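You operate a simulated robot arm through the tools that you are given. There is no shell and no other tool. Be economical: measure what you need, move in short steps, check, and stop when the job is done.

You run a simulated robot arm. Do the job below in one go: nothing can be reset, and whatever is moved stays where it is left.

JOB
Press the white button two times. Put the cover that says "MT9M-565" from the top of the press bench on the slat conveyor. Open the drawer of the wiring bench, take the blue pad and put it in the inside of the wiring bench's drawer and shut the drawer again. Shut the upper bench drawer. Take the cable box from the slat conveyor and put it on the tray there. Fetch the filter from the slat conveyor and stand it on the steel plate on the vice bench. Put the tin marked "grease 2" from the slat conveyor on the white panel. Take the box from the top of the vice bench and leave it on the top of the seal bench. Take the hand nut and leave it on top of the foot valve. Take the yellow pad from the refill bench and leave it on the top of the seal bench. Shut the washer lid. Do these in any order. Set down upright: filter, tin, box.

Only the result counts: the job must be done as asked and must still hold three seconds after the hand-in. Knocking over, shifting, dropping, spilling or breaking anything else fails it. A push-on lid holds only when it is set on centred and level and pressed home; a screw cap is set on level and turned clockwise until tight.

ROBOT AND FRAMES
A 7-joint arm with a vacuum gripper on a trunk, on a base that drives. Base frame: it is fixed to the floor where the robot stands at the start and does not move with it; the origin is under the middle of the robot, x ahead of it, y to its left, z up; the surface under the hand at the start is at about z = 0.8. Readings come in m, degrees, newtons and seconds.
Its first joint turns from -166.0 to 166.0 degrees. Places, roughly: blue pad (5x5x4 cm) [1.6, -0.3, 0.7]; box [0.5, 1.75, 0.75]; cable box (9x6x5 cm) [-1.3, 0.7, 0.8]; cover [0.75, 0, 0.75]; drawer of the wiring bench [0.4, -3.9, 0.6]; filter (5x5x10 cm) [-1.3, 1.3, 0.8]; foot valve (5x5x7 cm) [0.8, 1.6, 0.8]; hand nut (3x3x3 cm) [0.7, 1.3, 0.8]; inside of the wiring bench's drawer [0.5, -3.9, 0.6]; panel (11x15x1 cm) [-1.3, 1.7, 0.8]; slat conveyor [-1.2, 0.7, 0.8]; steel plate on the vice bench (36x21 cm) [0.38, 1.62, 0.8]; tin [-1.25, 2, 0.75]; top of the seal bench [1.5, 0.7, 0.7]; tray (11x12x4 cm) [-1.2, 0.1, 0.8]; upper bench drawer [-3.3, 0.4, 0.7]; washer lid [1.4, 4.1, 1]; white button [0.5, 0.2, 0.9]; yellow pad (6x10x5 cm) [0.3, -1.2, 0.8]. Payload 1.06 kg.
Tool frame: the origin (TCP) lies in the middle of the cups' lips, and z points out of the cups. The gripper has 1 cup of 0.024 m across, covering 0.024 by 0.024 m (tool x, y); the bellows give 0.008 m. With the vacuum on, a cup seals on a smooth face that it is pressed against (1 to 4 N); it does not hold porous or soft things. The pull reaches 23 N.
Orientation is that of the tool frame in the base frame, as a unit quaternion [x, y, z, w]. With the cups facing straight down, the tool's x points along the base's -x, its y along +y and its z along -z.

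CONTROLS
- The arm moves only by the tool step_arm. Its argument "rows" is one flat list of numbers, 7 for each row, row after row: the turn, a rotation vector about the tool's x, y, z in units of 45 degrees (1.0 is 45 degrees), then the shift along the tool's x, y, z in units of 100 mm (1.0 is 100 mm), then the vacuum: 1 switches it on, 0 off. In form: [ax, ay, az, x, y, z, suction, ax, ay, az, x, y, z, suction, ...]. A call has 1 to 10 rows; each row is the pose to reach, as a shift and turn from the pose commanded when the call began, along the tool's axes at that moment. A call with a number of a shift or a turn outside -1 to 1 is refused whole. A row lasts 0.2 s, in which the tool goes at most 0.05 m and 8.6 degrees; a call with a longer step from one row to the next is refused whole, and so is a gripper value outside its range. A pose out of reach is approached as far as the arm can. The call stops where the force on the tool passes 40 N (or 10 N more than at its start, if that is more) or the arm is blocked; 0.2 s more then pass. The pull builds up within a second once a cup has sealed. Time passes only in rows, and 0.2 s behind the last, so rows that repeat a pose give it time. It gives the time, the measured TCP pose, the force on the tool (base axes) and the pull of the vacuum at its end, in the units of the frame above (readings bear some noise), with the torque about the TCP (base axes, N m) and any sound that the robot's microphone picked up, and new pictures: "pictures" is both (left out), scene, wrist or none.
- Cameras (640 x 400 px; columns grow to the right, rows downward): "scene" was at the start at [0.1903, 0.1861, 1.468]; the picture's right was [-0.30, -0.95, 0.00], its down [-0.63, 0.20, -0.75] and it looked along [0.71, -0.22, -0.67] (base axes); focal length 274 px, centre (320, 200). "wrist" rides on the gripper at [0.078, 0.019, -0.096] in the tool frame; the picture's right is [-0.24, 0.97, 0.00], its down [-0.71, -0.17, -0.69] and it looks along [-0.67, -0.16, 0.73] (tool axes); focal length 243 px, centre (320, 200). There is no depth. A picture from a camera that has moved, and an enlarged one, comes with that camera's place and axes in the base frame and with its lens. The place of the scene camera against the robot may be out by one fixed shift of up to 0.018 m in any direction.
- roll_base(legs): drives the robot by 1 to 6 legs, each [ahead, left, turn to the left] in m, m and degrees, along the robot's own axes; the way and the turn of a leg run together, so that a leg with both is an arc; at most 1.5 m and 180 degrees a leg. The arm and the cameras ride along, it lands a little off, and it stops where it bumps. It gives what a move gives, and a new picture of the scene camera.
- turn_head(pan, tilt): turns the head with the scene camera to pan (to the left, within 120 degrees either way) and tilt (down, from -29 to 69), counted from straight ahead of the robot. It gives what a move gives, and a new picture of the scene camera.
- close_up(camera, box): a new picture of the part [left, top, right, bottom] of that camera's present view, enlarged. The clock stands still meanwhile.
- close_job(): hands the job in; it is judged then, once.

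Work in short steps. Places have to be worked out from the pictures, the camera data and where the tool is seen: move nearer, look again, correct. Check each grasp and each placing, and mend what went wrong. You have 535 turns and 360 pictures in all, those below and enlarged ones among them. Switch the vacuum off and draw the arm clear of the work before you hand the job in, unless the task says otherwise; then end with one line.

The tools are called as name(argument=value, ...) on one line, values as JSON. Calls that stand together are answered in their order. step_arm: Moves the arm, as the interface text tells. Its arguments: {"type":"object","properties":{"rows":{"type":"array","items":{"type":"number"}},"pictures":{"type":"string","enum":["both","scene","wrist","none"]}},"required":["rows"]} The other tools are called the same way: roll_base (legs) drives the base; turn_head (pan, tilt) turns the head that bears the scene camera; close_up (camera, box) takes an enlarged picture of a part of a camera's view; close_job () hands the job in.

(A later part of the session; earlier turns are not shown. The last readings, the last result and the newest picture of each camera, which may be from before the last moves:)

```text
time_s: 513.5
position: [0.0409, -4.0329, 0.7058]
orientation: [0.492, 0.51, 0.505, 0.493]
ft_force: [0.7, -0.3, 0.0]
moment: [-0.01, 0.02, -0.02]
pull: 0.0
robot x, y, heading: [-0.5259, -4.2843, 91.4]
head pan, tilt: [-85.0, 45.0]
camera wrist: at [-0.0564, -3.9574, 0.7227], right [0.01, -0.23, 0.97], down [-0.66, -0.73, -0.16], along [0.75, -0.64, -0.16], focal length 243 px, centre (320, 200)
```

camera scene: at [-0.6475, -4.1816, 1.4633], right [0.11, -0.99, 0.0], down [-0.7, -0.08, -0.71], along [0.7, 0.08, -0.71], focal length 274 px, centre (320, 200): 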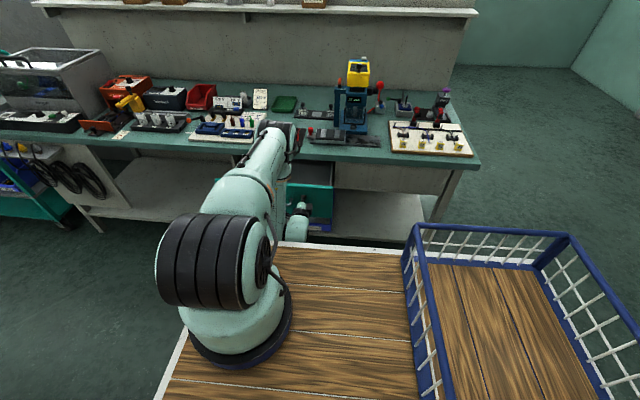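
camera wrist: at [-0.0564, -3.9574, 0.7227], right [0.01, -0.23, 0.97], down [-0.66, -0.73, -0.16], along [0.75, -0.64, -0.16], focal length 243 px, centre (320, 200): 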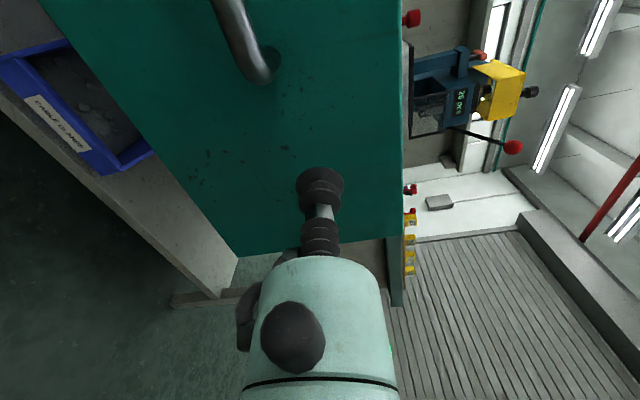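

The drawer is open. I raise and pitch the tool back to vertical, keeping it on the robot's right side.

step_arm(rows=[0.16, 0, 0, 0, 0.2, -0.2, 0, 0.33, 0, 0, 0, 0.5, -0.2, 0, 0.5, 0, 0, 0, 0.8, -0.2, 0, 0.67, 0, 0, 0, 1, -0.2, 0, 0.84, 0, 0, 0, 1, -0.2, 0, 1, 0, 0, 0, 1, -0.2, 0], pictures="none")

step_arm(rows=[0.16, 0, 0, 0, 0.2, -0.2, 0, 0.33, 0, 0, 0, 0.4, -0.4, 0, 0.5, 0, 0, 0, 0.6, -0.6, 0, 0.67, 0, 0, 0, 0.7, -0.7, 0, 0.84, 0, 0, 0, 0.7, -0.7, 0, 1, 0, 0, 0, 0.7, -0.7, 0], pictures="none")

step_arm(rows=[0, 0, 0, 0, 0, -0.4, 0, 0, 0, 0, 0, 0, -0.8, 0, 0, 0, 0, 0, 0, -1, 0], pictures="scene")

```text
time_s: 514.9
position: [0.0215, -4.0334, 0.8072]
orientation: [0.643, 0.665, 0.27, 0.266]
ft_force: [0.7, 0.0, -0.2]
moment: [0.03, 0.0, 0.01]
pull: 0.0
robot x, y, heading: [-0.5265, -4.2852, 91.5]
head pan, tilt: [-85.0, 45.0]
```

```text
time_s: 516.3
position: [0.0233, -4.0329, 0.9061]
orientation: [0.696, 0.718, -0.005, -0.001]
ft_force: [0.2, 0.0, 0.2]
moment: [0.0, 0.02, 0.02]
pull: 0.0
robot x, y, heading: [-0.5286, -4.2888, 91.3]
head pan, tilt: [-85.0, 45.0]
```

```text
time_s: 517.1
position: [0.0211, -4.0316, 1.0058]
orientation: [0.697, 0.717, -0.004, 0.0]
ft_force: [-0.1, 0.4, 0.5]
moment: [-0.01, -0.02, 0.03]
pull: 0.1
robot x, y, heading: [-0.5277, -4.2882, 91.5]
head pan, tilt: [-85.0, 45.0]
camera scene: at [-0.6471, -4.1815, 1.4633], right [0.11, -0.99, 0.0], down [-0.7, -0.08, -0.71], along [0.7, 0.08, -0.71], focal length 274 px, centre (320, 200)
```

scene: 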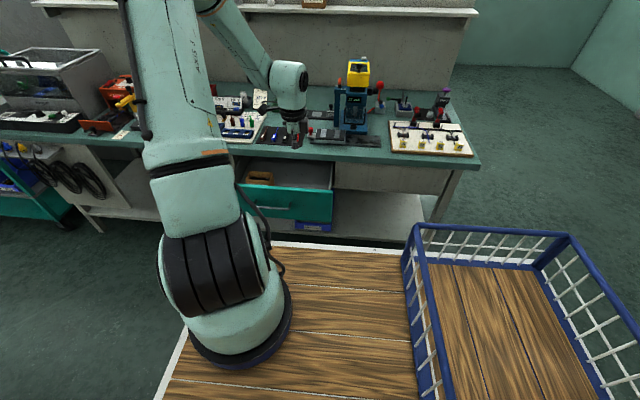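

The drawer is open with free space on its right side. I now drive up aisle 1 to the yellow pad near (0.3, -1.2).

roll_base(legs=[[1.4, -0.12, -1.5], [1.4, 0, 0]])

close_up(camera="wrist", box=[0, 0, 640, 400])

```text
time_s: 530.7
position: [0.0608, -1.2249, 1.0055]
orientation: [0.694, 0.72, -0.004, -0.001]
ft_force: [-0.4, -0.8, -0.3]
moment: [-0.01, -0.03, 0.03]
pull: 0.1
robot x, y, heading: [-0.4895, -1.4803, 91.8]
head pan, tilt: [-85.0, 45.0]
camera scene: at [-0.6074, -1.3772, 1.4633], right [0.12, -0.99, 0.0], down [-0.7, -0.08, -0.71], along [0.7, 0.08, -0.71], focal length 274 px, centre (320, 200)
```

scene: 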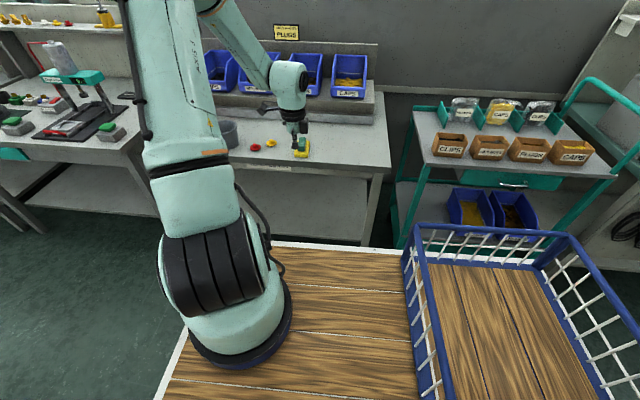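

```text
1.00 times, centred on (320, 200) of wrist (not enlarged: the box is as wide or as high as the picture)
camera zoom: at [0.0785, -1.1447, 1.0988], right [0.98, -0.2, 0.0], down [-0.14, -0.71, 0.69], along [-0.14, -0.68, -0.72], focal length 243 px, centre (320, 200)
```

zoom: 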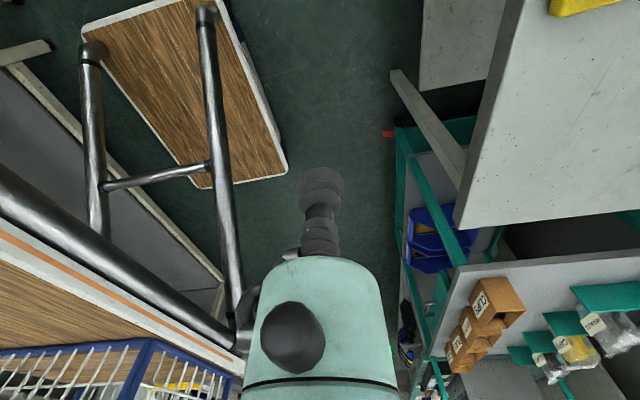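

close_up(camera="scene", box=[230, 120, 340, 180])

```text
5.82 times, centred on (285, 150) of scene
camera zoom: at [-0.6074, -1.3772, 1.4633], right [0.12, -0.99, 0.0], down [-0.7, -0.08, -0.71], along [0.7, 0.08, -0.71], focal length 1592 px, centre (524, 491)
```

zoom: 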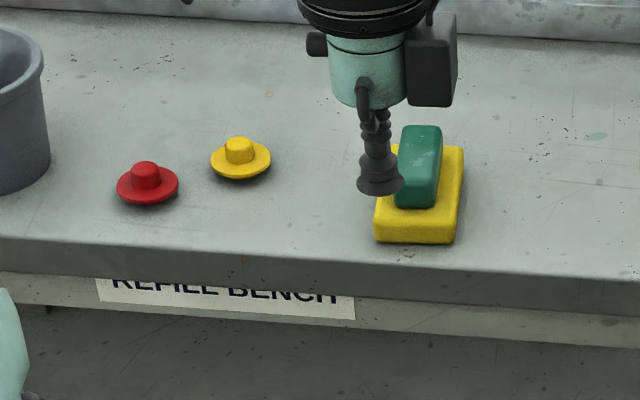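

The "yellow pad" is a yellow base with a narrow green grip block on top. I move the tool over it for a precise view.

step_arm(rows=[0, 0, 0, 0.2, 0.4, 0, 0, 0, 0, 0, 0.4, 0.8, 0, 0, 0, 0, 0, 0.5, 1, 0, 0], pictures="none")

step_arm(rows=[0, 0, 0, 0, 0.45, 0.2, 0, 0, 0, 0, 0, 0.9, 0.4, 0, 0, 0, 0, 0, 1.0, 0.5, 0], pictures="wrist")

close_up(camera="wrist", box=[280, 80, 440, 200])

```text
time_s: 531.5
position: [0.1589, -1.1705, 1.0065]
orientation: [0.694, 0.72, -0.004, -0.001]
ft_force: [1.2, -0.1, 0.5]
moment: [0.02, -0.02, -0.01]
pull: 0.1
robot x, y, heading: [-0.485, -1.4813, 91.8]
head pan, tilt: [-85.0, 45.0]
```

```text
time_s: 532.3
position: [0.2592, -1.1669, 0.9554]
orientation: [0.695, 0.719, -0.004, 0.0]
ft_force: [-0.5, -0.2, 1.0]
moment: [-0.04, 0.02, 0.03]
pull: 0.1
robot x, y, heading: [-0.4874, -1.4798, 92.0]
head pan, tilt: [-85.0, 45.0]
camera wrist: at [0.2763, -1.0885, 1.048], right [0.98, -0.2, 0.0], down [-0.14, -0.71, 0.69], along [-0.14, -0.68, -0.72], focal length 243 px, centre (320, 200)
```

wrist: 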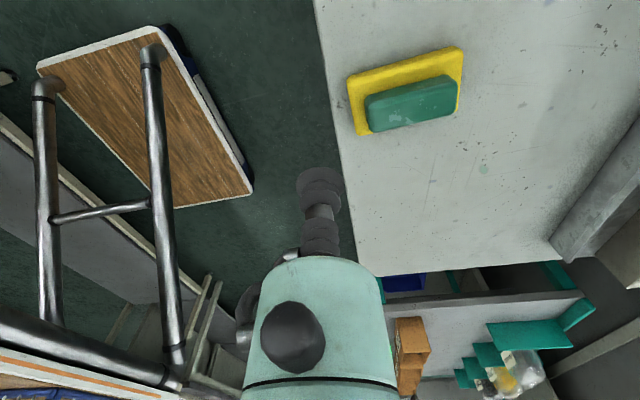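

```text
3.33 times, centred on (360, 140) of wrist
camera zoom: at [0.2763, -1.0885, 1.048], right [0.98, -0.2, 0.0], down [-0.14, -0.71, 0.69], along [-0.14, -0.68, -0.72], focal length 809 px, centre (187, 400)
```

zoom: 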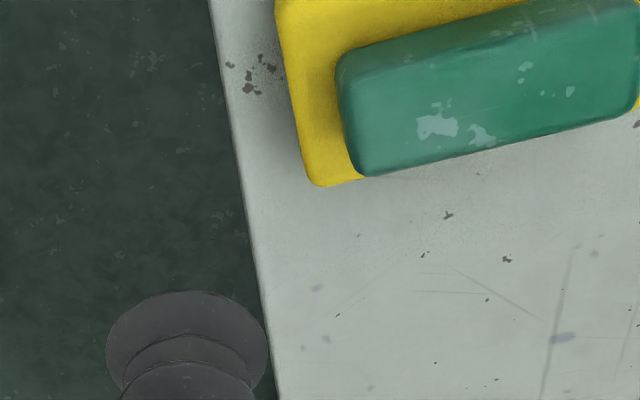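

step_arm(rows=[0, 0, 0, -0.1, 0.4, 0.2, 0, 0, 0, 0, -0.186, 0.745, 0.4, 0, 0, 0, 0, -0.186, 0.745, 0.75, 0], pictures="none")

close_up(camera="wrist", box=[250, 80, 410, 200])

```text
time_s: 533.1
position: [0.3322, -1.184, 0.8798]
orientation: [0.694, 0.72, -0.004, 0.0]
ft_force: [-0.6, -0.6, 1.0]
moment: [-0.02, -0.02, -0.04]
pull: 0.1
robot x, y, heading: [-0.4847, -1.4831, 92.0]
head pan, tilt: [-85.0, 45.0]
```

```text
3.33 times, centred on (330, 140) of wrist
camera zoom: at [0.3499, -1.1046, 0.9731], right [0.98, -0.2, 0.0], down [-0.14, -0.71, 0.69], along [-0.14, -0.68, -0.72], focal length 809 px, centre (287, 400)
```

zoom: 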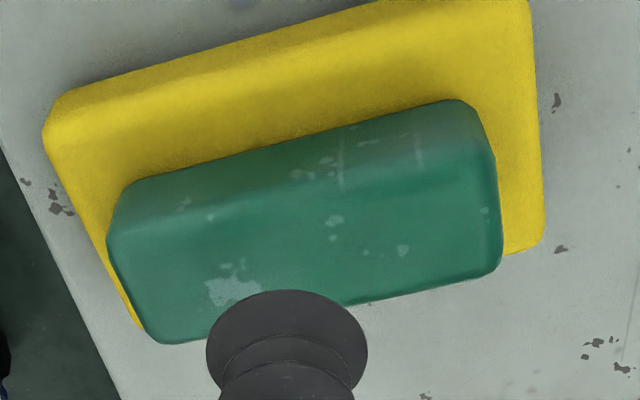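

The grip's top face centre is about 5 mm to +x and 2 mm to -y of the cup. I correct and descend with the vacuum on.

step_arm(rows=[0, 0, 0, -0.02, 0.045, 0.15, 1, 0, 0, 0, -0.02, 0.045, 0.24, 1, 0, 0, 0, -0.02, 0.045, 0.29, 1, 0, 0, 0, -0.02, 0.045, 0.33, 1, 0, 0, 0, -0.02, 0.045, 0.33, 1], pictures="none")

```text
time_s: 534.3
position: [0.337, -1.1844, 0.8458]
orientation: [0.694, 0.72, -0.004, 0.001]
ft_force: [-0.1, -0.2, 0.2]
moment: [0.02, -0.01, 0.02]
pull: 0.2
robot x, y, heading: [-0.4877, -1.4805, 91.7]
head pan, tilt: [-85.0, 45.0]
```

Not touching yet, so I go on in small steps.

step_arm(rows=[0, 0, 0, 0, 0, 0.03, 1, 0, 0, 0, 0, 0, 0.06, 1, 0, 0, 0, 0, 0, 0.09, 1, 0, 0, 0, 0, 0, 0.09, 1, 0, 0, 0, 0, 0, 0.09, 1], pictures="wrist")

```text
time_s: 535.5
position: [0.3385, -1.1851, 0.8374]
orientation: [0.694, 0.72, -0.002, 0.002]
ft_force: [0.4, 4.9, 17.8]
moment: [-0.15, 0.04, 0.01]
pull: 0.0
robot x, y, heading: [-0.4838, -1.4831, 91.7]
head pan, tilt: [-85.0, 45.0]
camera wrist: at [0.3555, -1.106, 0.9311], right [0.98, -0.2, 0.0], down [-0.14, -0.71, 0.69], along [-0.14, -0.68, -0.72], focal length 243 px, centre (320, 200)
```

wrist: 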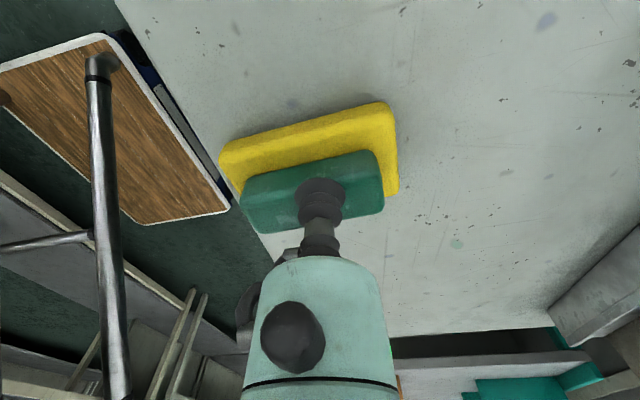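

There's contact but no seal; the moment shows the contact is on the cup's -y edge. I raise, shift 6 mm towards -y and retry.

step_arm(rows=[0, 0, 0, 0, 0, -0.08, 1, 0, 0, 0, -0.06, 0, -0.08, 1, 0, 0, 0, -0.06, 0, -0.04, 1, 0, 0, 0, -0.06, 0, -0.015, 1, 0, 0, 0, -0.06, 0, 0, 1, 0, 0, 0, -0.06, 0, 0, 1], pictures="none")

```text
time_s: 536.9
position: [0.3377, -1.19, 0.8378]
orientation: [0.694, 0.72, -0.004, 0.001]
ft_force: [-3.2, 10.7, 23.3]
moment: [-0.36, -0.06, -0.07]
pull: 23.3
robot x, y, heading: [-0.4879, -1.4815, 92.1]
head pan, tilt: [-85.0, 45.0]
```

It sealed now with 23 N. I lift and check.

step_arm(rows=[0, 0, 0, 0, 0, -0.1, 1, 0, 0, 0, 0, 0, -0.4, 1, 0, 0, 0, 0, 0, -0.8, 1, 0, 0, 0, 0, 0, -1, 1], pictures="none")

step_arm(rows=[0, 0, 0, 0, -0.3, -0.3, 1, 0, 0, 0, 0, -0.6, -0.6, 1, 0, 0, 0, 0, -1, -0.9, 1], pictures="none")

step_arm(rows=[0, 0, 0, 0, -0.4, -0.2, 1, 0, 0, 0, 0, -0.8, -0.5, 1, 0, 0, 0, 0, -1, -0.9, 1], pictures="wrist")

```text
time_s: 537.9
position: [0.3395, -1.1882, 0.9354]
orientation: [0.695, 0.719, -0.005, 0.0]
ft_force: [0.2, 0.0, -1.0]
moment: [0.01, -0.02, 0.0]
pull: 23.0
robot x, y, heading: [-0.4858, -1.4809, 91.8]
head pan, tilt: [-85.0, 45.0]
```

```text
time_s: 538.7
position: [0.244, -1.1971, 1.0307]
orientation: [0.694, 0.72, -0.005, 0.0]
ft_force: [-0.7, 0.5, -0.3]
moment: [0.01, 0.0, 0.0]
pull: 23.1
robot x, y, heading: [-0.4823, -1.48, 91.8]
head pan, tilt: [-85.0, 45.0]
```

```text
time_s: 539.5
position: [0.1399, -1.1978, 1.1198]
orientation: [0.694, 0.72, -0.004, -0.001]
ft_force: [1.0, 0.1, -1.1]
moment: [0.0, 0.04, 0.01]
pull: 23.1
robot x, y, heading: [-0.4812, -1.4817, 91.5]
head pan, tilt: [-85.0, 45.0]
camera wrist: at [0.1571, -1.1179, 1.2125], right [0.98, -0.2, -0.01], down [-0.14, -0.71, 0.69], along [-0.14, -0.68, -0.72], focal length 243 px, centre (320, 200)
```

wrist: 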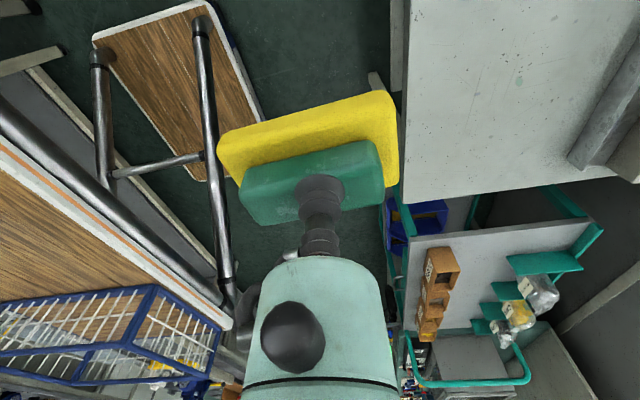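

The yellow pad is held securely. I tuck the arm a bit and drive back down aisle 1, round the end, then turn so the arm's side faces the seal bench in aisle 2.

step_arm(rows=[0, 0, 0, 0, -0.4, -0.1, 1, 0, 0, 0, 0, -0.8, -0.3, 1, 0, 0, 0, 0, -1, -0.4, 1], pictures="none")

roll_base(legs=[[-1.45, 0, -1.6], [-1.45, 0, 0], [-0.98, 0, 0]])

```text
time_s: 540.3
position: [0.0403, -1.2026, 1.1621]
orientation: [0.694, 0.72, -0.005, 0.001]
ft_force: [1.0, 0.5, -0.3]
moment: [0.02, 0.01, 0.01]
pull: 23.1
robot x, y, heading: [-0.4877, -1.4777, 91.8]
head pan, tilt: [-85.0, 45.0]
```

```text
time_s: 559.1
position: [0.0099, -5.1383, 1.1624]
orientation: [0.714, 0.7, -0.005, -0.001]
ft_force: [-0.2, -0.2, -1.1]
moment: [0.03, 0.01, 0.0]
pull: 23.0
robot x, y, heading: [-0.5316, -5.3886, 88.2]
head pan, tilt: [-85.0, 45.0]
camera scene: at [-0.648, -5.2758, 1.4633], right [0.06, -1.0, 0.0], down [-0.71, -0.04, -0.71], along [0.71, 0.04, -0.71], focal length 274 px, centre (320, 200)
```

scene: 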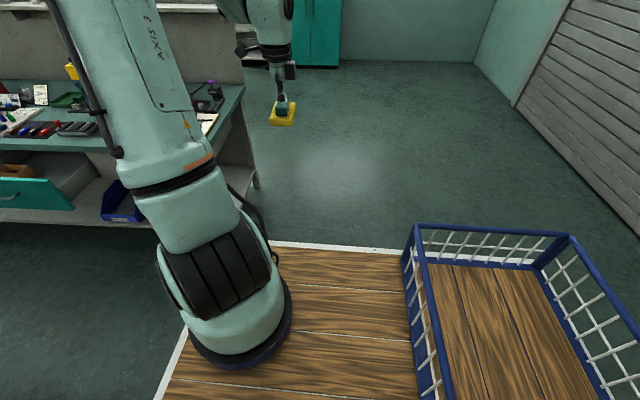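

roll_base(legs=[[0, -1.45, 1.8], [0, -1.5, 0], [0, 0, 180]])

roll_base(legs=[[-1.45, 0, 0], [-1.45, 0, 0], [-1.45, 0, 0], [-1.45, 0, 0]])

```text
time_s: 580.8
position: [1.8945, -5.6806, 1.1612]
orientation: [-0.701, 0.713, 0.0, 0.003]
ft_force: [-0.4, 0.5, -1.0]
moment: [-0.03, 0.01, -0.01]
pull: 22.4
robot x, y, heading: [2.4356, -5.4275, -91.5]
head pan, tilt: [-85.0, 45.0]
camera scene: at [2.5725, -5.5385, 1.4633], right [-0.06, 1.0, 0.0], down [0.71, 0.04, -0.71], along [-0.71, -0.04, -0.71], focal length 274 px, centre (320, 200)
```

scene: 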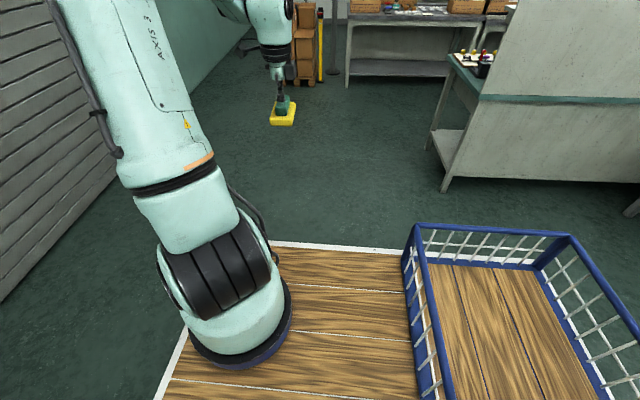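

```text
time_s: 608.6
position: [1.9656, 0.1675, 1.1606]
orientation: [0.709, -0.705, 0.0, -0.003]
ft_force: [0.1, 0.8, -0.4]
moment: [-0.02, -0.01, 0.03]
pull: 23.1
robot x, y, heading: [2.501, 0.4327, -90.0]
head pan, tilt: [-85.0, 45.0]
camera scene: at [2.6408, 0.3258, 1.4633], right [-0.09, 1.0, 0.0], down [0.7, 0.06, -0.71], along [-0.7, -0.06, -0.71], focal length 274 px, centre (320, 200)
```

scene: 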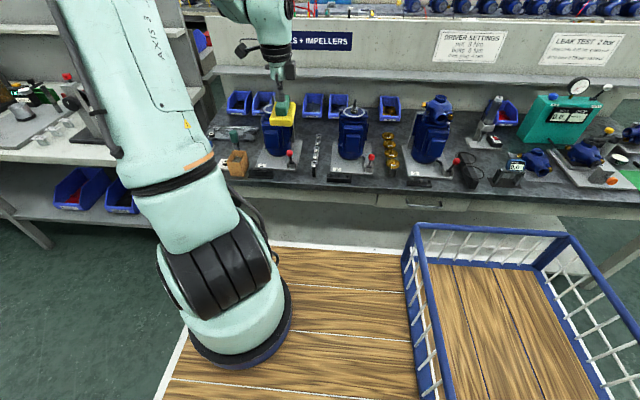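

I'm at the seal bench with the arm's side towards it. I move to the free patch between pump 3 and the driver stand, near (1.39, 0.85).

roll_base(legs=[[-0.69, 0, 0], [0, -0.28, 0]])

close_up(camera="scene", box=[180, 60, 420, 240])

```text
time_s: 614.1
position: [1.6876, 0.8603, 1.1612]
orientation: [0.714, -0.7, 0.0, -0.005]
ft_force: [-0.7, -0.1, -0.5]
moment: [-0.02, -0.01, 0.02]
pull: 22.7
robot x, y, heading: [2.2201, 1.1324, -88.9]
head pan, tilt: [-85.0, 45.0]
camera scene: at [2.3599, 1.0294, 1.4633], right [-0.1, 0.99, 0.0], down [0.7, 0.07, -0.71], along [-0.7, -0.07, -0.71], focal length 274 px, centre (320, 200)
```

scene: 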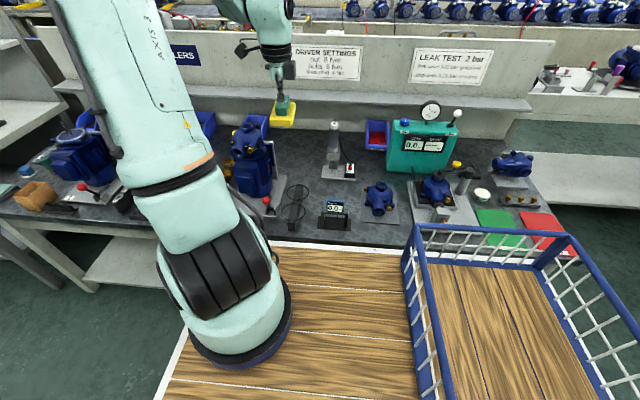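

```text
2.22 times, centred on (300, 150) of scene
camera zoom: at [2.3599, 1.0294, 1.4633], right [-0.1, 0.99, 0.0], down [0.7, 0.07, -0.71], along [-0.7, -0.07, -0.71], focal length 608 px, centre (364, 311)
```

zoom: 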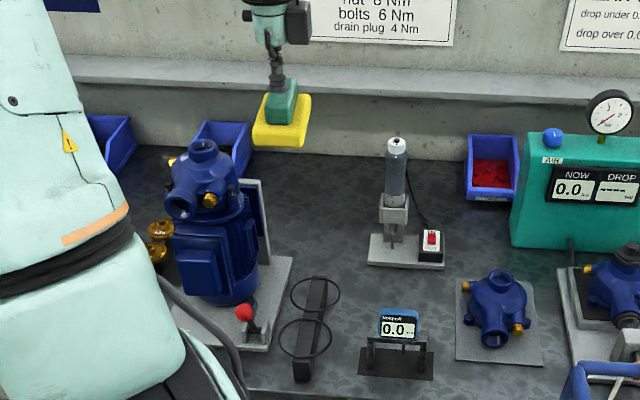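

The free patch is x 1.13-1.43, y 0.73-0.92. I extend to (1.36, 0.825) at height and then lower.

step_arm(rows=[0, 0, 0, 0.1, 0.4, 0, 1, 0, 0, 0, 0.2, 0.8, 0, 1, 0, 0, 0, 0.3, 1, 0, 1], pictures="none")

step_arm(rows=[0, 0, 0, 0, 0.4, 0, 1, 0, 0, 0, 0, 0.8, 0, 1, 0, 0, 0, 0, 1, 0, 1], pictures="none")

step_arm(rows=[0, 0, 0, 0, 0.4, 0, 1, 0, 0, 0, 0, 0.8, 0.1, 1, 0, 0, 0, 0, 1, 0.5, 1, 0, 0, 0, 0, 1, 0.9, 1], pictures="both")

```text
time_s: 614.9
position: [1.5899, 0.8285, 1.1612]
orientation: [0.715, -0.699, 0.0, -0.003]
ft_force: [1.0, -0.7, -0.4]
moment: [-0.06, 0.03, -0.03]
pull: 22.8
robot x, y, heading: [2.2183, 1.132, -89.0]
head pan, tilt: [-85.0, 45.0]
```

```text
time_s: 615.7
position: [1.487, 0.825, 1.1586]
orientation: [0.715, -0.699, 0.0, -0.004]
ft_force: [-1.0, -0.4, -0.1]
moment: [-0.02, 0.03, -0.02]
pull: 23.1
robot x, y, heading: [2.2214, 1.1328, -89.0]
head pan, tilt: [-85.0, 45.0]
```

```text
time_s: 616.7
position: [1.3889, 0.8216, 1.0675]
orientation: [0.714, -0.7, 0.0, -0.004]
ft_force: [0.3, -1.4, -0.4]
moment: [0.03, -0.02, -0.04]
pull: 22.9
robot x, y, heading: [2.2173, 1.1374, -89.3]
head pan, tilt: [-85.0, 45.0]
camera scene: at [2.3601, 1.0291, 1.4632], right [-0.1, 0.99, 0.0], down [0.7, 0.07, -0.71], along [-0.7, -0.07, -0.71], focal length 274 px, centre (320, 200)
camera wrist: at [1.3724, 0.7427, 1.1606], right [-0.98, 0.21, 0.0], down [0.15, 0.71, 0.69], along [0.15, 0.67, -0.72], focal length 243 px, centre (320, 200)
```

scene: 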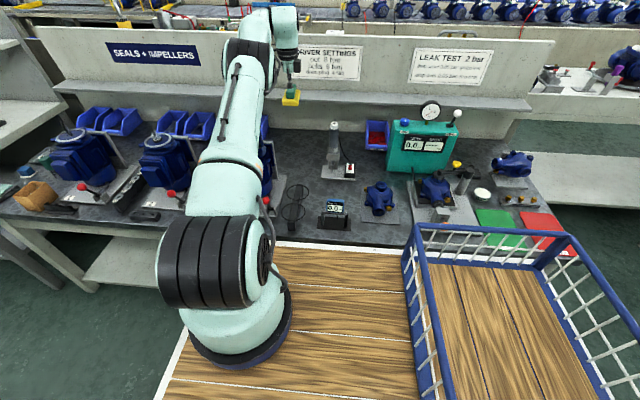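
wrist: 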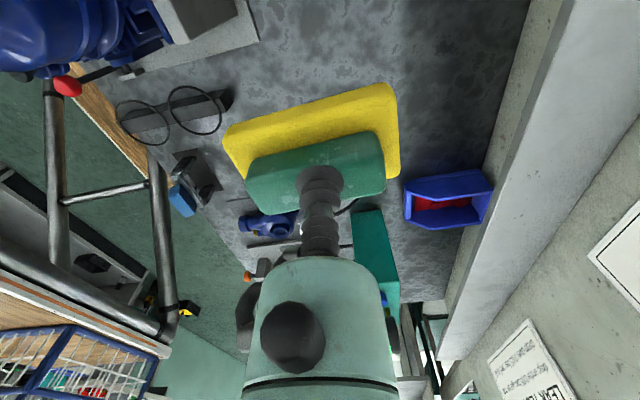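

The spot beneath is clear. I shift slightly to x = 1.365 and descend to place.

step_arm(rows=[0, 0, 0, 0, 0.12, 0.45, 1, 0, 0, 0, 0, 0.24, 0.9, 1], pictures="none")

step_arm(rows=[0, 0, 0, 0, 0, 0.5, 1, 0, 0, 0, 0, 0, 1.0, 1], pictures="wrist")

close_up(camera="scene", box=[220, 70, 380, 200])

```text
time_s: 617.3
position: [1.3731, 0.8223, 0.978]
orientation: [0.717, -0.697, -0.007, -0.017]
ft_force: [0.0, -5.6, 1.1]
moment: [0.31, 0.05, 0.03]
pull: 22.8
out of reach, approached as far as the arm can: row 2
robot x, y, heading: [2.2195, 1.1326, -89.1]
head pan, tilt: [-85.0, 45.0]
```

```text
time_s: 617.9
position: [1.3719, 0.8203, 0.8908]
orientation: [0.715, -0.699, -0.001, -0.005]
ft_force: [-0.7, 0.9, -1.4]
moment: [-0.02, 0.02, 0.0]
pull: 23.6
out of reach, approached as far as the arm can: row 2
robot x, y, heading: [2.2212, 1.1305, -89.1]
head pan, tilt: [-85.0, 45.0]
camera wrist: at [1.3548, 0.7406, 0.9835], right [-0.98, 0.21, 0.0], down [0.15, 0.71, 0.69], along [0.15, 0.67, -0.72], focal length 243 px, centre (320, 200)
```

wrist: 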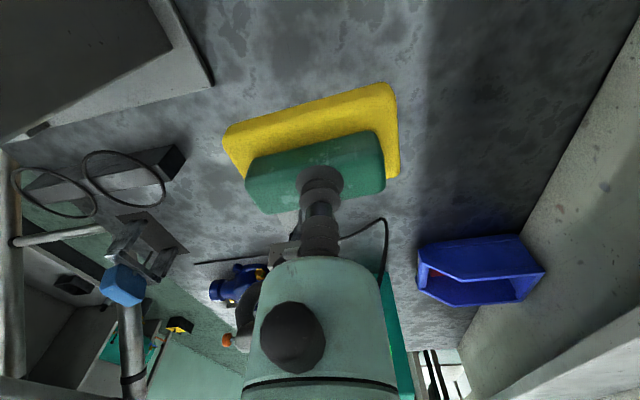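

```text
3.08 times, centred on (300, 135) of scene
camera zoom: at [2.3595, 1.0295, 1.4633], right [-0.1, 0.99, 0.0], down [0.7, 0.07, -0.71], along [-0.7, -0.07, -0.71], focal length 842 px, centre (382, 400)
```

zoom: 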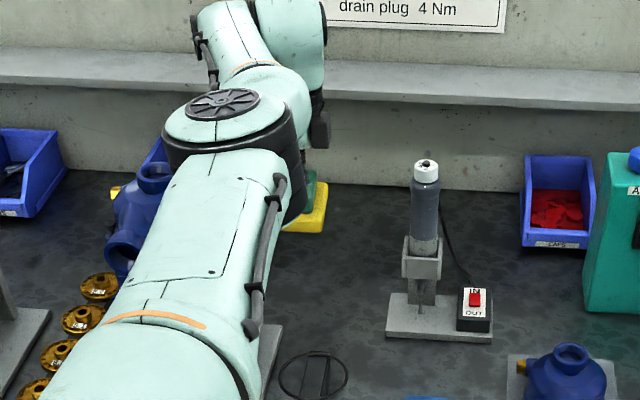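

The arm is at full stretch. I raise, bring the base 12 cm closer, retract the arm by the same amount and lower again.

step_arm(rows=[0, 0, 0, 0, -0.2, -0.4, 1, 0, 0, 0, 0, -0.4, -0.8, 1, 0, 0, 0, 0, -0.6, -1, 1], pictures="none")

roll_base(legs=[[0, -0.11, 0]])

step_arm(rows=[0, 0, 0, 0, -0.25, 0.3, 1, 0, 0, 0, 0, -0.4, 0.7, 1, 0, 0, 0, 0, -0.4, 1, 1], pictures="scene")

```text
time_s: 618.7
position: [1.4343, 0.8247, 0.9899]
orientation: [0.714, -0.7, 0.0, -0.004]
ft_force: [-0.4, 0.2, -1.0]
moment: [0.0, 0.02, 0.04]
pull: 23.1
robot x, y, heading: [2.2147, 1.1339, -89.1]
head pan, tilt: [-85.0, 45.0]
```

```text
time_s: 619.9
position: [1.3224, 0.8209, 0.9904]
orientation: [0.715, -0.699, 0.0, -0.004]
ft_force: [-0.3, -0.1, -1.2]
moment: [-0.02, -0.01, -0.01]
pull: 22.7
robot x, y, heading: [2.1107, 1.1339, -89.3]
head pan, tilt: [-85.0, 45.0]
camera scene: at [2.2481, 1.0275, 1.4633], right [-0.1, 0.99, 0.0], down [0.7, 0.07, -0.71], along [-0.7, -0.07, -0.71], focal length 274 px, centre (320, 200)
```

scene: 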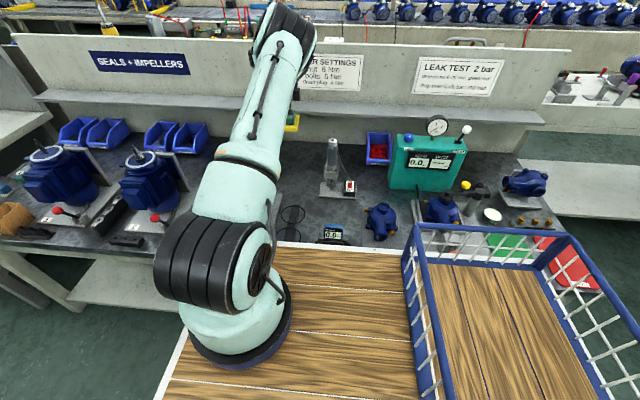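

```text
time_s: 620.7
position: [1.3639, 0.8243, 0.893]
orientation: [0.715, -0.7, -0.001, -0.004]
ft_force: [0.8, 1.4, -0.4]
moment: [-0.02, -0.01, 0.02]
pull: 22.7
robot x, y, heading: [2.107, 1.1278, -89.1]
head pan, tilt: [-85.0, 45.0]
camera scene: at [2.2483, 1.0278, 1.4633], right [-0.1, 0.99, 0.0], down [0.7, 0.07, -0.71], along [-0.7, -0.07, -0.71], focal length 274 px, centre (320, 200)
```

scene: 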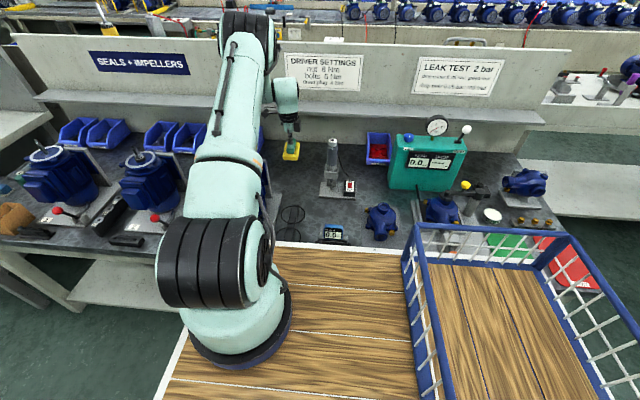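

The elbow is high now. I lower the pad to the bench.

step_arm(rows=[0, 0, 0, 0, 0, 0.4, 1, 0, 0, 0, 0, 0, 0.8, 1, 0, 0, 0, 0, 0, 1, 1], pictures="none")

step_arm(rows=[0, 0, 0, 0, 0, 0.2, 1, 0, 0, 0, 0, 0, 0.3, 1, 0, 0, 0, 0, 0, 0.36, 1, 0, 0, 0, 0, 0, 0.41, 1], pictures="wrist")

```text
time_s: 621.5
position: [1.3643, 0.824, 0.7929]
orientation: [0.716, -0.698, 0.0, -0.003]
ft_force: [-0.1, 0.0, -0.7]
moment: [0.01, -0.02, -0.02]
pull: 22.9
robot x, y, heading: [2.1086, 1.1345, -89.1]
head pan, tilt: [-85.0, 45.0]
```

```text
time_s: 622.4
position: [1.3648, 0.824, 0.7588]
orientation: [0.716, -0.698, -0.002, -0.002]
ft_force: [7.2, -0.4, 15.6]
moment: [0.12, 0.18, -0.04]
pull: 23.7
robot x, y, heading: [2.1106, 1.132, -88.9]
head pan, tilt: [-85.0, 45.0]
stopped in row 4: the force on the tool passed its limit at 48 N (the readings are from after the stop); the commanded pose is now the measured one
camera wrist: at [1.3481, 0.7436, 0.851], right [-0.98, 0.21, 0.0], down [0.15, 0.71, 0.69], along [0.15, 0.67, -0.72], focal length 243 px, centre (320, 200)
```

wrist: 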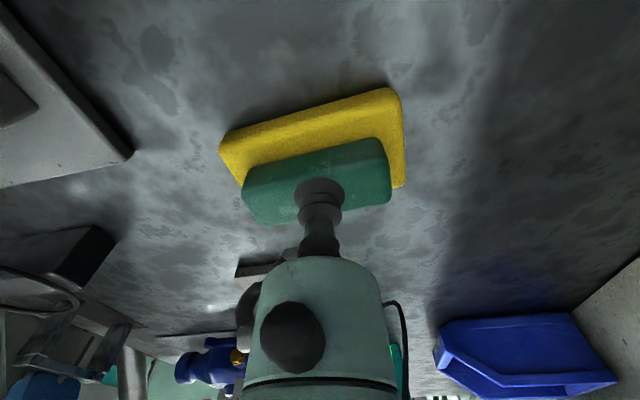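

The pad is on the bench. I release and lift away.

step_arm(rows=[0, 0, 0, 0, 0, -0.03, 0, 0, 0, 0, 0, 0, -0.03, 0, 0, 0, 0, 0, 0, -0.03, 0, 0, 0, 0, 0, 0, -0.03, 0, 0, 0, 0, 0, 0, -0.3, 0, 0, 0, 0, 0, 0, -0.7, 0, 0, 0, 0, 0, 0, -1, 0], pictures="none")

step_arm(rows=[0, 0, 0, 0, 0, -0.45, 0, 0, 0, 0, 0, 0, -0.9, 0], pictures="none")

step_arm(rows=[0, 0, 0, 0, 0, -0.45, 0, 0, 0, 0, 0, 0, -0.9, 0], pictures="none")

step_arm(rows=[0, 0, 0, 0, -0.4, -0.1, 0, 0, 0, 0, 0, -0.8, -0.2, 0, 0, 0, 0, 0, -1, -0.3, 0], pictures="scene")

```text
time_s: 624.0
position: [1.3674, 0.8217, 0.8564]
orientation: [0.715, -0.699, -0.001, -0.004]
ft_force: [-0.3, 0.5, -0.7]
moment: [-0.01, -0.03, -0.02]
pull: 0.2
robot x, y, heading: [2.1071, 1.1287, -89.2]
head pan, tilt: [-85.0, 45.0]
```

```text
time_s: 624.6
position: [1.3634, 0.8211, 0.9464]
orientation: [0.715, -0.699, -0.001, -0.003]
ft_force: [-1.2, -0.8, -0.3]
moment: [-0.01, -0.03, -0.01]
pull: 0.1
robot x, y, heading: [2.1074, 1.1296, -89.0]
head pan, tilt: [-85.0, 45.0]
```

```text
time_s: 625.2
position: [1.3657, 0.818, 1.0346]
orientation: [0.716, -0.699, 0.001, -0.004]
ft_force: [-0.5, -0.4, 1.0]
moment: [0.0, 0.02, -0.01]
pull: 0.0
robot x, y, heading: [2.1063, 1.1304, -88.7]
head pan, tilt: [-85.0, 45.0]
```

```text
time_s: 626.0
position: [1.4612, 0.8243, 1.0652]
orientation: [0.715, -0.699, -0.001, -0.004]
ft_force: [1.1, -1.2, 0.2]
moment: [0.02, -0.01, 0.0]
pull: 0.0
robot x, y, heading: [2.1101, 1.1323, -88.9]
head pan, tilt: [-85.0, 45.0]
camera scene: at [2.2479, 1.0274, 1.4633], right [-0.1, 0.99, 0.0], down [0.7, 0.07, -0.71], along [-0.7, -0.07, -0.71], focal length 274 px, centre (320, 200)
```

scene: 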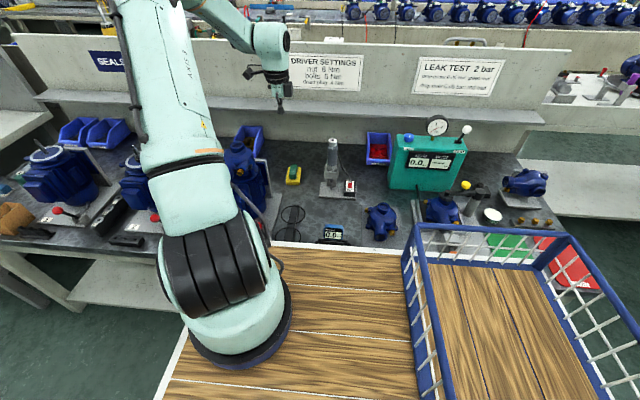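

The yellow pad rests on the seal bench. Next is the blue pad near (1.58, -0.30), so I raise the arm and drive along the bench.

step_arm(rows=[0, 0, 0, 0, -0.3, -0.35, 0, 0, 0, 0, 0, -0.6, -0.7, 0, 0, 0, 0, 0, -1, -1, 0], pictures="none")

roll_base(legs=[[0, 0.12, -1], [1.13, 0, 0]])

close_up(camera="wrist", box=[0, 0, 640, 400])

```text
time_s: 626.8
position: [1.5652, 0.8283, 1.1646]
orientation: [0.715, -0.699, -0.001, -0.005]
ft_force: [0.2, -0.6, -0.6]
moment: [0.01, -0.05, 0.02]
pull: 0.0
robot x, y, heading: [2.1082, 1.1326, -89.1]
head pan, tilt: [-85.0, 45.0]
```

```text
time_s: 633.6
position: [1.6858, -0.3275, 1.1648]
orientation: [0.712, -0.702, -0.001, -0.003]
ft_force: [0.7, 0.7, -0.8]
moment: [0.0, 0.01, -0.03]
pull: 0.1
robot x, y, heading: [2.2331, -0.0322, -89.7]
head pan, tilt: [-85.0, 45.0]
camera scene: at [2.3701, -0.134, 1.4633], right [-0.09, 1.0, 0.0], down [0.7, 0.07, -0.71], along [-0.7, -0.07, -0.71], focal length 274 px, centre (320, 200)
```

scene: 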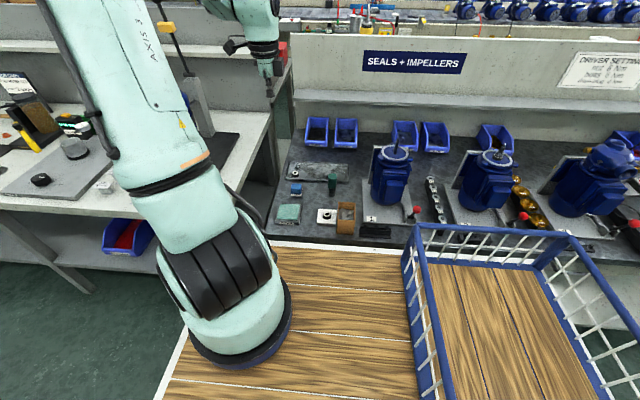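

```text
1.00 times, centred on (320, 200) of wrist (not enlarged: the box is as wide or as high as the picture)
camera zoom: at [1.6682, -0.4065, 1.2576], right [-0.97, 0.22, 0.0], down [0.16, 0.71, 0.69], along [0.15, 0.67, -0.72], focal length 243 px, centre (320, 200)
```

zoom: 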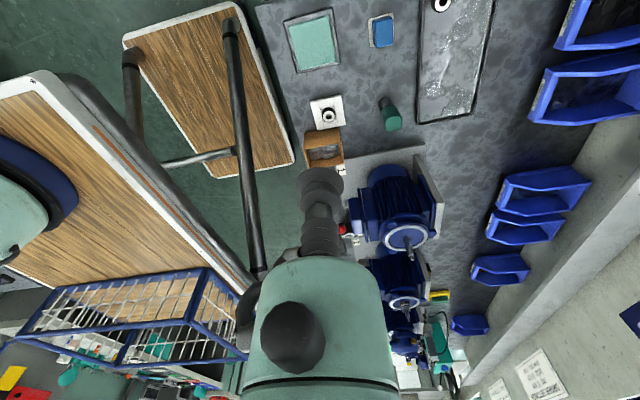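

The blue pad is at (1.580, -0.308). I move over it and descend to about z = 0.80.

step_arm(rows=[0, 0, 0, -0.1, 0.4, 0, 0, 0, 0, 0, -0.2, 0.8, 0.2, 0, 0, 0, 0, -0.2, 1.05, 0.6, 0, 0, 0, 0, -0.2, 1.0, 1.0, 0], pictures="none")

step_arm(rows=[0, 0, 0, -0.1, 0.4, 0, 0, 0, 0, 0, -0.2, 0.8, 0.2, 0, 0, 0, 0, -0.2, 1.0, 0.6, 0, 0, 0, 0, -0.2, 1.0, 1.0, 0], pictures="none")

step_arm(rows=[0, 0, 0, 0, 0, 0.5, 0, 0, 0, 0, 0, 0, 1.0, 0], pictures="none")

close_up(camera="wrist", box=[240, 40, 440, 200])

```text
refused: 1.05 is not a number from -1 to 1
```

```text
time_s: 634.6
position: [1.5835, -0.3062, 1.065]
orientation: [0.711, -0.703, -0.001, -0.003]
ft_force: [0.9, 1.1, -0.6]
moment: [-0.03, 0.03, -0.02]
pull: 0.0
robot x, y, heading: [2.2307, -0.0314, -89.6]
head pan, tilt: [-85.0, 45.0]
```

```text
time_s: 635.2
position: [1.5833, -0.308, 0.9656]
orientation: [0.712, -0.702, -0.001, -0.002]
ft_force: [0.7, -0.4, -0.4]
moment: [-0.03, 0.02, 0.0]
pull: 0.1
robot x, y, heading: [2.2322, -0.0247, -89.8]
head pan, tilt: [-85.0, 45.0]
```

```text
2.50 times, centred on (340, 120) of wrist
camera zoom: at [1.5666, -0.387, 1.0585], right [-0.97, 0.22, 0.0], down [0.16, 0.71, 0.69], along [0.15, 0.67, -0.72], focal length 606 px, centre (270, 400)
```

zoom: 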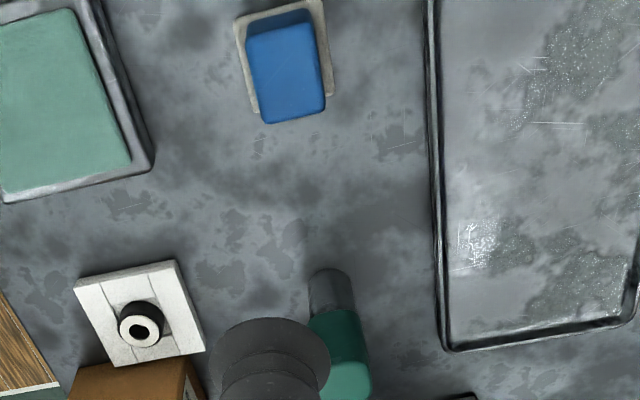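

step_arm(rows=[0, 0, 0, -0.03, 0.06, 0.5, 0, 0, 0, 0, -0.03, 0.06, 1.0, 0], pictures="none")

step_arm(rows=[0, 0, 0, 0, 0, 0.4, 0, 0, 0, 0, 0, 0, 0.8, 0], pictures="none")

close_up(camera="wrist", box=[250, 80, 410, 200])

```text
refused: row 1 steps farther than a row can; nothing moved
```

```text
time_s: 635.8
position: [1.5857, -0.3062, 0.8845]
orientation: [0.712, -0.702, -0.001, -0.003]
ft_force: [0.5, 0.1, -0.5]
moment: [0.01, 0.0, 0.01]
pull: 0.0
robot x, y, heading: [2.2293, -0.0313, -89.6]
head pan, tilt: [-85.0, 45.0]
```

```text
3.33 times, centred on (330, 140) of wrist
camera zoom: at [1.5691, -0.3845, 0.9771], right [-0.97, 0.22, 0.0], down [0.16, 0.71, 0.69], along [0.15, 0.67, -0.72], focal length 809 px, centre (287, 400)
```

zoom: 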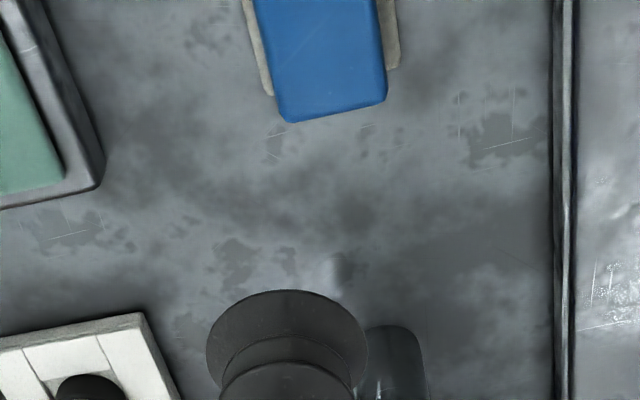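

step_arm(rows=[0, 0, 0, -0.015, 0.1, 0.3, 0, 0, 0, 0, -0.015, 0.1, 0.7, 0, 0, 0, 0, -0.015, 0.1, 0.95, 0], pictures="none")

close_up(camera="wrist", box=[250, 100, 390, 210])

```text
time_s: 636.6
position: [1.5758, -0.3023, 0.792]
orientation: [0.712, -0.702, -0.002, -0.002]
ft_force: [0.8, 0.3, 0.6]
moment: [-0.02, -0.04, -0.04]
pull: 0.0
robot x, y, heading: [2.2315, -0.0282, -89.5]
head pan, tilt: [-85.0, 45.0]
```

```text
3.64 times, centred on (320, 155) of wrist
camera zoom: at [1.5592, -0.3838, 0.885], right [-0.98, 0.22, 0.0], down [0.16, 0.71, 0.69], along [0.15, 0.67, -0.72], focal length 882 px, centre (320, 364)
```

zoom: 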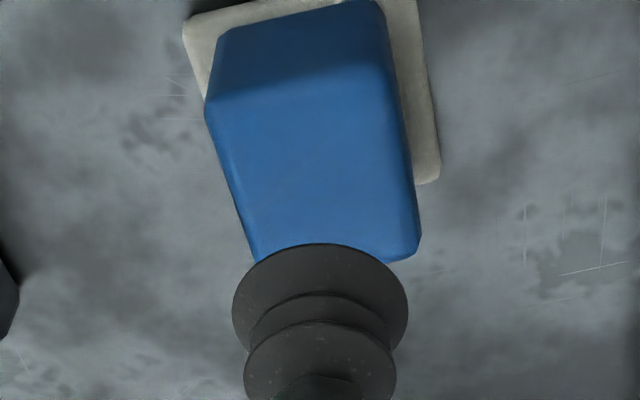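

Aligned with the blue grip's top. I descend with the vacuum on.

step_arm(rows=[0, 0, 0, 0, 0, 0.2, 1, 0, 0, 0, 0, 0, 0.3, 1, 0, 0, 0, 0, 0, 0.36, 1, 0, 0, 0, 0, 0, 0.4, 1, 0, 0, 0, 0, 0, 0.43, 1, 0, 0, 0, 0, 0, 0.43, 1], pictures="none")

```text
time_s: 638.0
position: [1.576, -0.3038, 0.7473]
orientation: [0.712, -0.702, -0.001, -0.002]
ft_force: [-0.9, 1.4, 17.6]
moment: [-0.03, 0.01, 0.0]
pull: 22.5
robot x, y, heading: [2.2255, -0.0308, -89.8]
head pan, tilt: [-85.0, 45.0]
```

It sealed. I lift and retract to travel pose.

step_arm(rows=[0, 0, 0, 0, 0, -0.1, 1, 0, 0, 0, 0, 0, -0.5, 1, 0, 0, 0, 0, 0, -1, 1], pictures="none")

step_arm(rows=[0, 0, 0, 0, 0, -0.5, 1, 0, 0, 0, 0, 0, -1, 1], pictures="none")

step_arm(rows=[0, 0, 0, 0, -0.3, -0.35, 1, 0, 0, 0, 0, -0.6, -0.7, 1, 0, 0, 0, 0, -1, -1, 1], pictures="none")

roll_base(legs=[[0, 0.28, -0.2], [1.4, 0, 0], [1.4, 0, 0], [1.4, 0, 0], [1.2, 0, 0]])

```text
time_s: 638.8
position: [1.5771, -0.306, 0.8458]
orientation: [0.712, -0.702, -0.001, -0.004]
ft_force: [-0.7, -0.2, -0.4]
moment: [0.01, 0.02, -0.01]
pull: 22.7
robot x, y, heading: [2.2262, -0.0298, -89.9]
head pan, tilt: [-85.0, 45.0]
```

```text
time_s: 639.4
position: [1.5796, -0.3078, 0.9472]
orientation: [0.712, -0.702, 0.0, -0.004]
ft_force: [0.7, 0.5, -1.5]
moment: [0.01, -0.03, 0.0]
pull: 23.2
robot x, y, heading: [2.2303, -0.027, -89.5]
head pan, tilt: [-85.0, 45.0]
```

```text
time_s: 640.2
position: [1.6735, -0.3025, 1.0465]
orientation: [0.712, -0.703, -0.001, -0.003]
ft_force: [-0.2, 0.0, -0.7]
moment: [0.02, -0.04, 0.0]
pull: 23.3
robot x, y, heading: [2.23, -0.0333, -89.7]
head pan, tilt: [-85.0, 45.0]
```

```text
time_s: 667.7
position: [2.0308, -5.7615, 1.0476]
orientation: [0.722, -0.692, -0.001, -0.003]
ft_force: [-0.2, -0.3, -0.9]
moment: [0.02, -0.02, 0.02]
pull: 22.4
robot x, y, heading: [2.5779, -5.4684, -87.9]
head pan, tilt: [-85.0, 45.0]
camera scene: at [2.7214, -5.5711, 1.4633], right [-0.12, 0.99, 0.0], down [0.7, 0.09, -0.71], along [-0.7, -0.09, -0.71], focal length 274 px, centre (320, 200)
```

scene: 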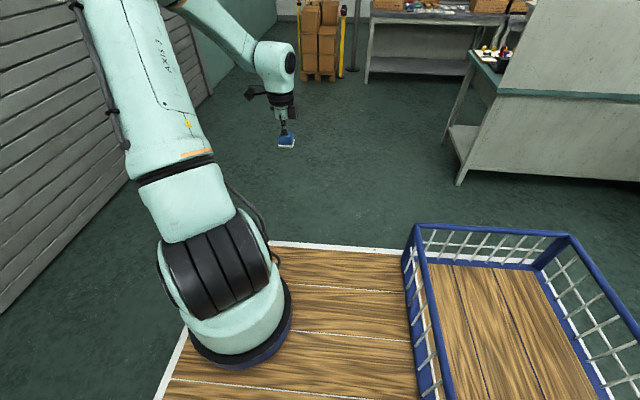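

The blue pad is held. I turn round, cross to aisle 1 and drive up to the open wiring drawer.

roll_base(legs=[[0, 0, 177.9], [0, 1.5, 0], [0, 1.5, 0]])

roll_base(legs=[[0.6, 0, 0], [0.55, 0, 0]])

```text
time_s: 689.6
position: [0.1373, -5.1567, 1.0482]
orientation: [0.726, 0.688, -0.003, 0.0]
ft_force: [-0.2, 0.3, 0.2]
moment: [-0.01, 0.01, 0.0]
pull: 22.9
robot x, y, heading: [-0.4359, -5.3921, 86.4]
head pan, tilt: [-85.0, 45.0]
camera scene: at [-0.5475, -5.2774, 1.4633], right [0.03, -1.0, 0.0], down [-0.71, -0.02, -0.71], along [0.71, 0.02, -0.71], focal length 274 px, centre (320, 200)
```

scene: 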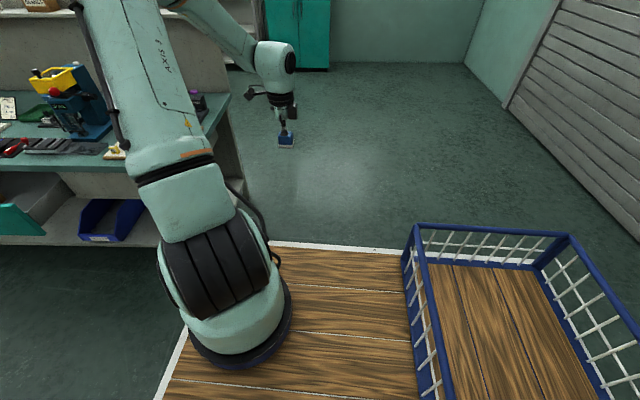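

```text
time_s: 695.8
position: [0.2353, -4.0217, 1.0474]
orientation: [0.735, 0.678, -0.004, 0.0]
ft_force: [-0.9, 0.4, -1.0]
moment: [0.01, 0.0, -0.01]
pull: 22.6
robot x, y, heading: [-0.3421, -4.2406, 85.1]
head pan, tilt: [-85.0, 45.0]
camera scene: at [-0.4529, -4.1232, 1.4633], right [0.0, -1.0, 0.0], down [-0.71, 0.0, -0.71], along [0.71, 0.0, -0.71], focal length 274 px, centre (320, 200)
```

scene: 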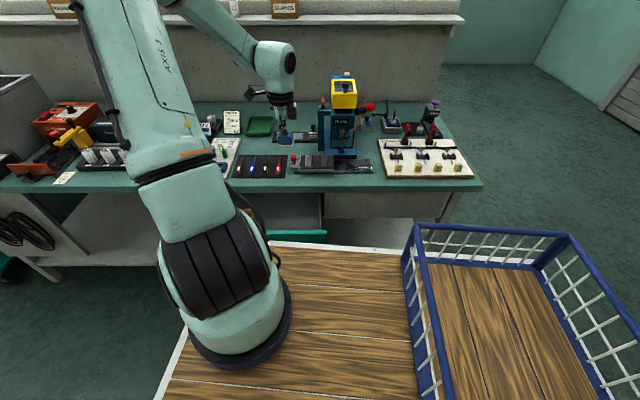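

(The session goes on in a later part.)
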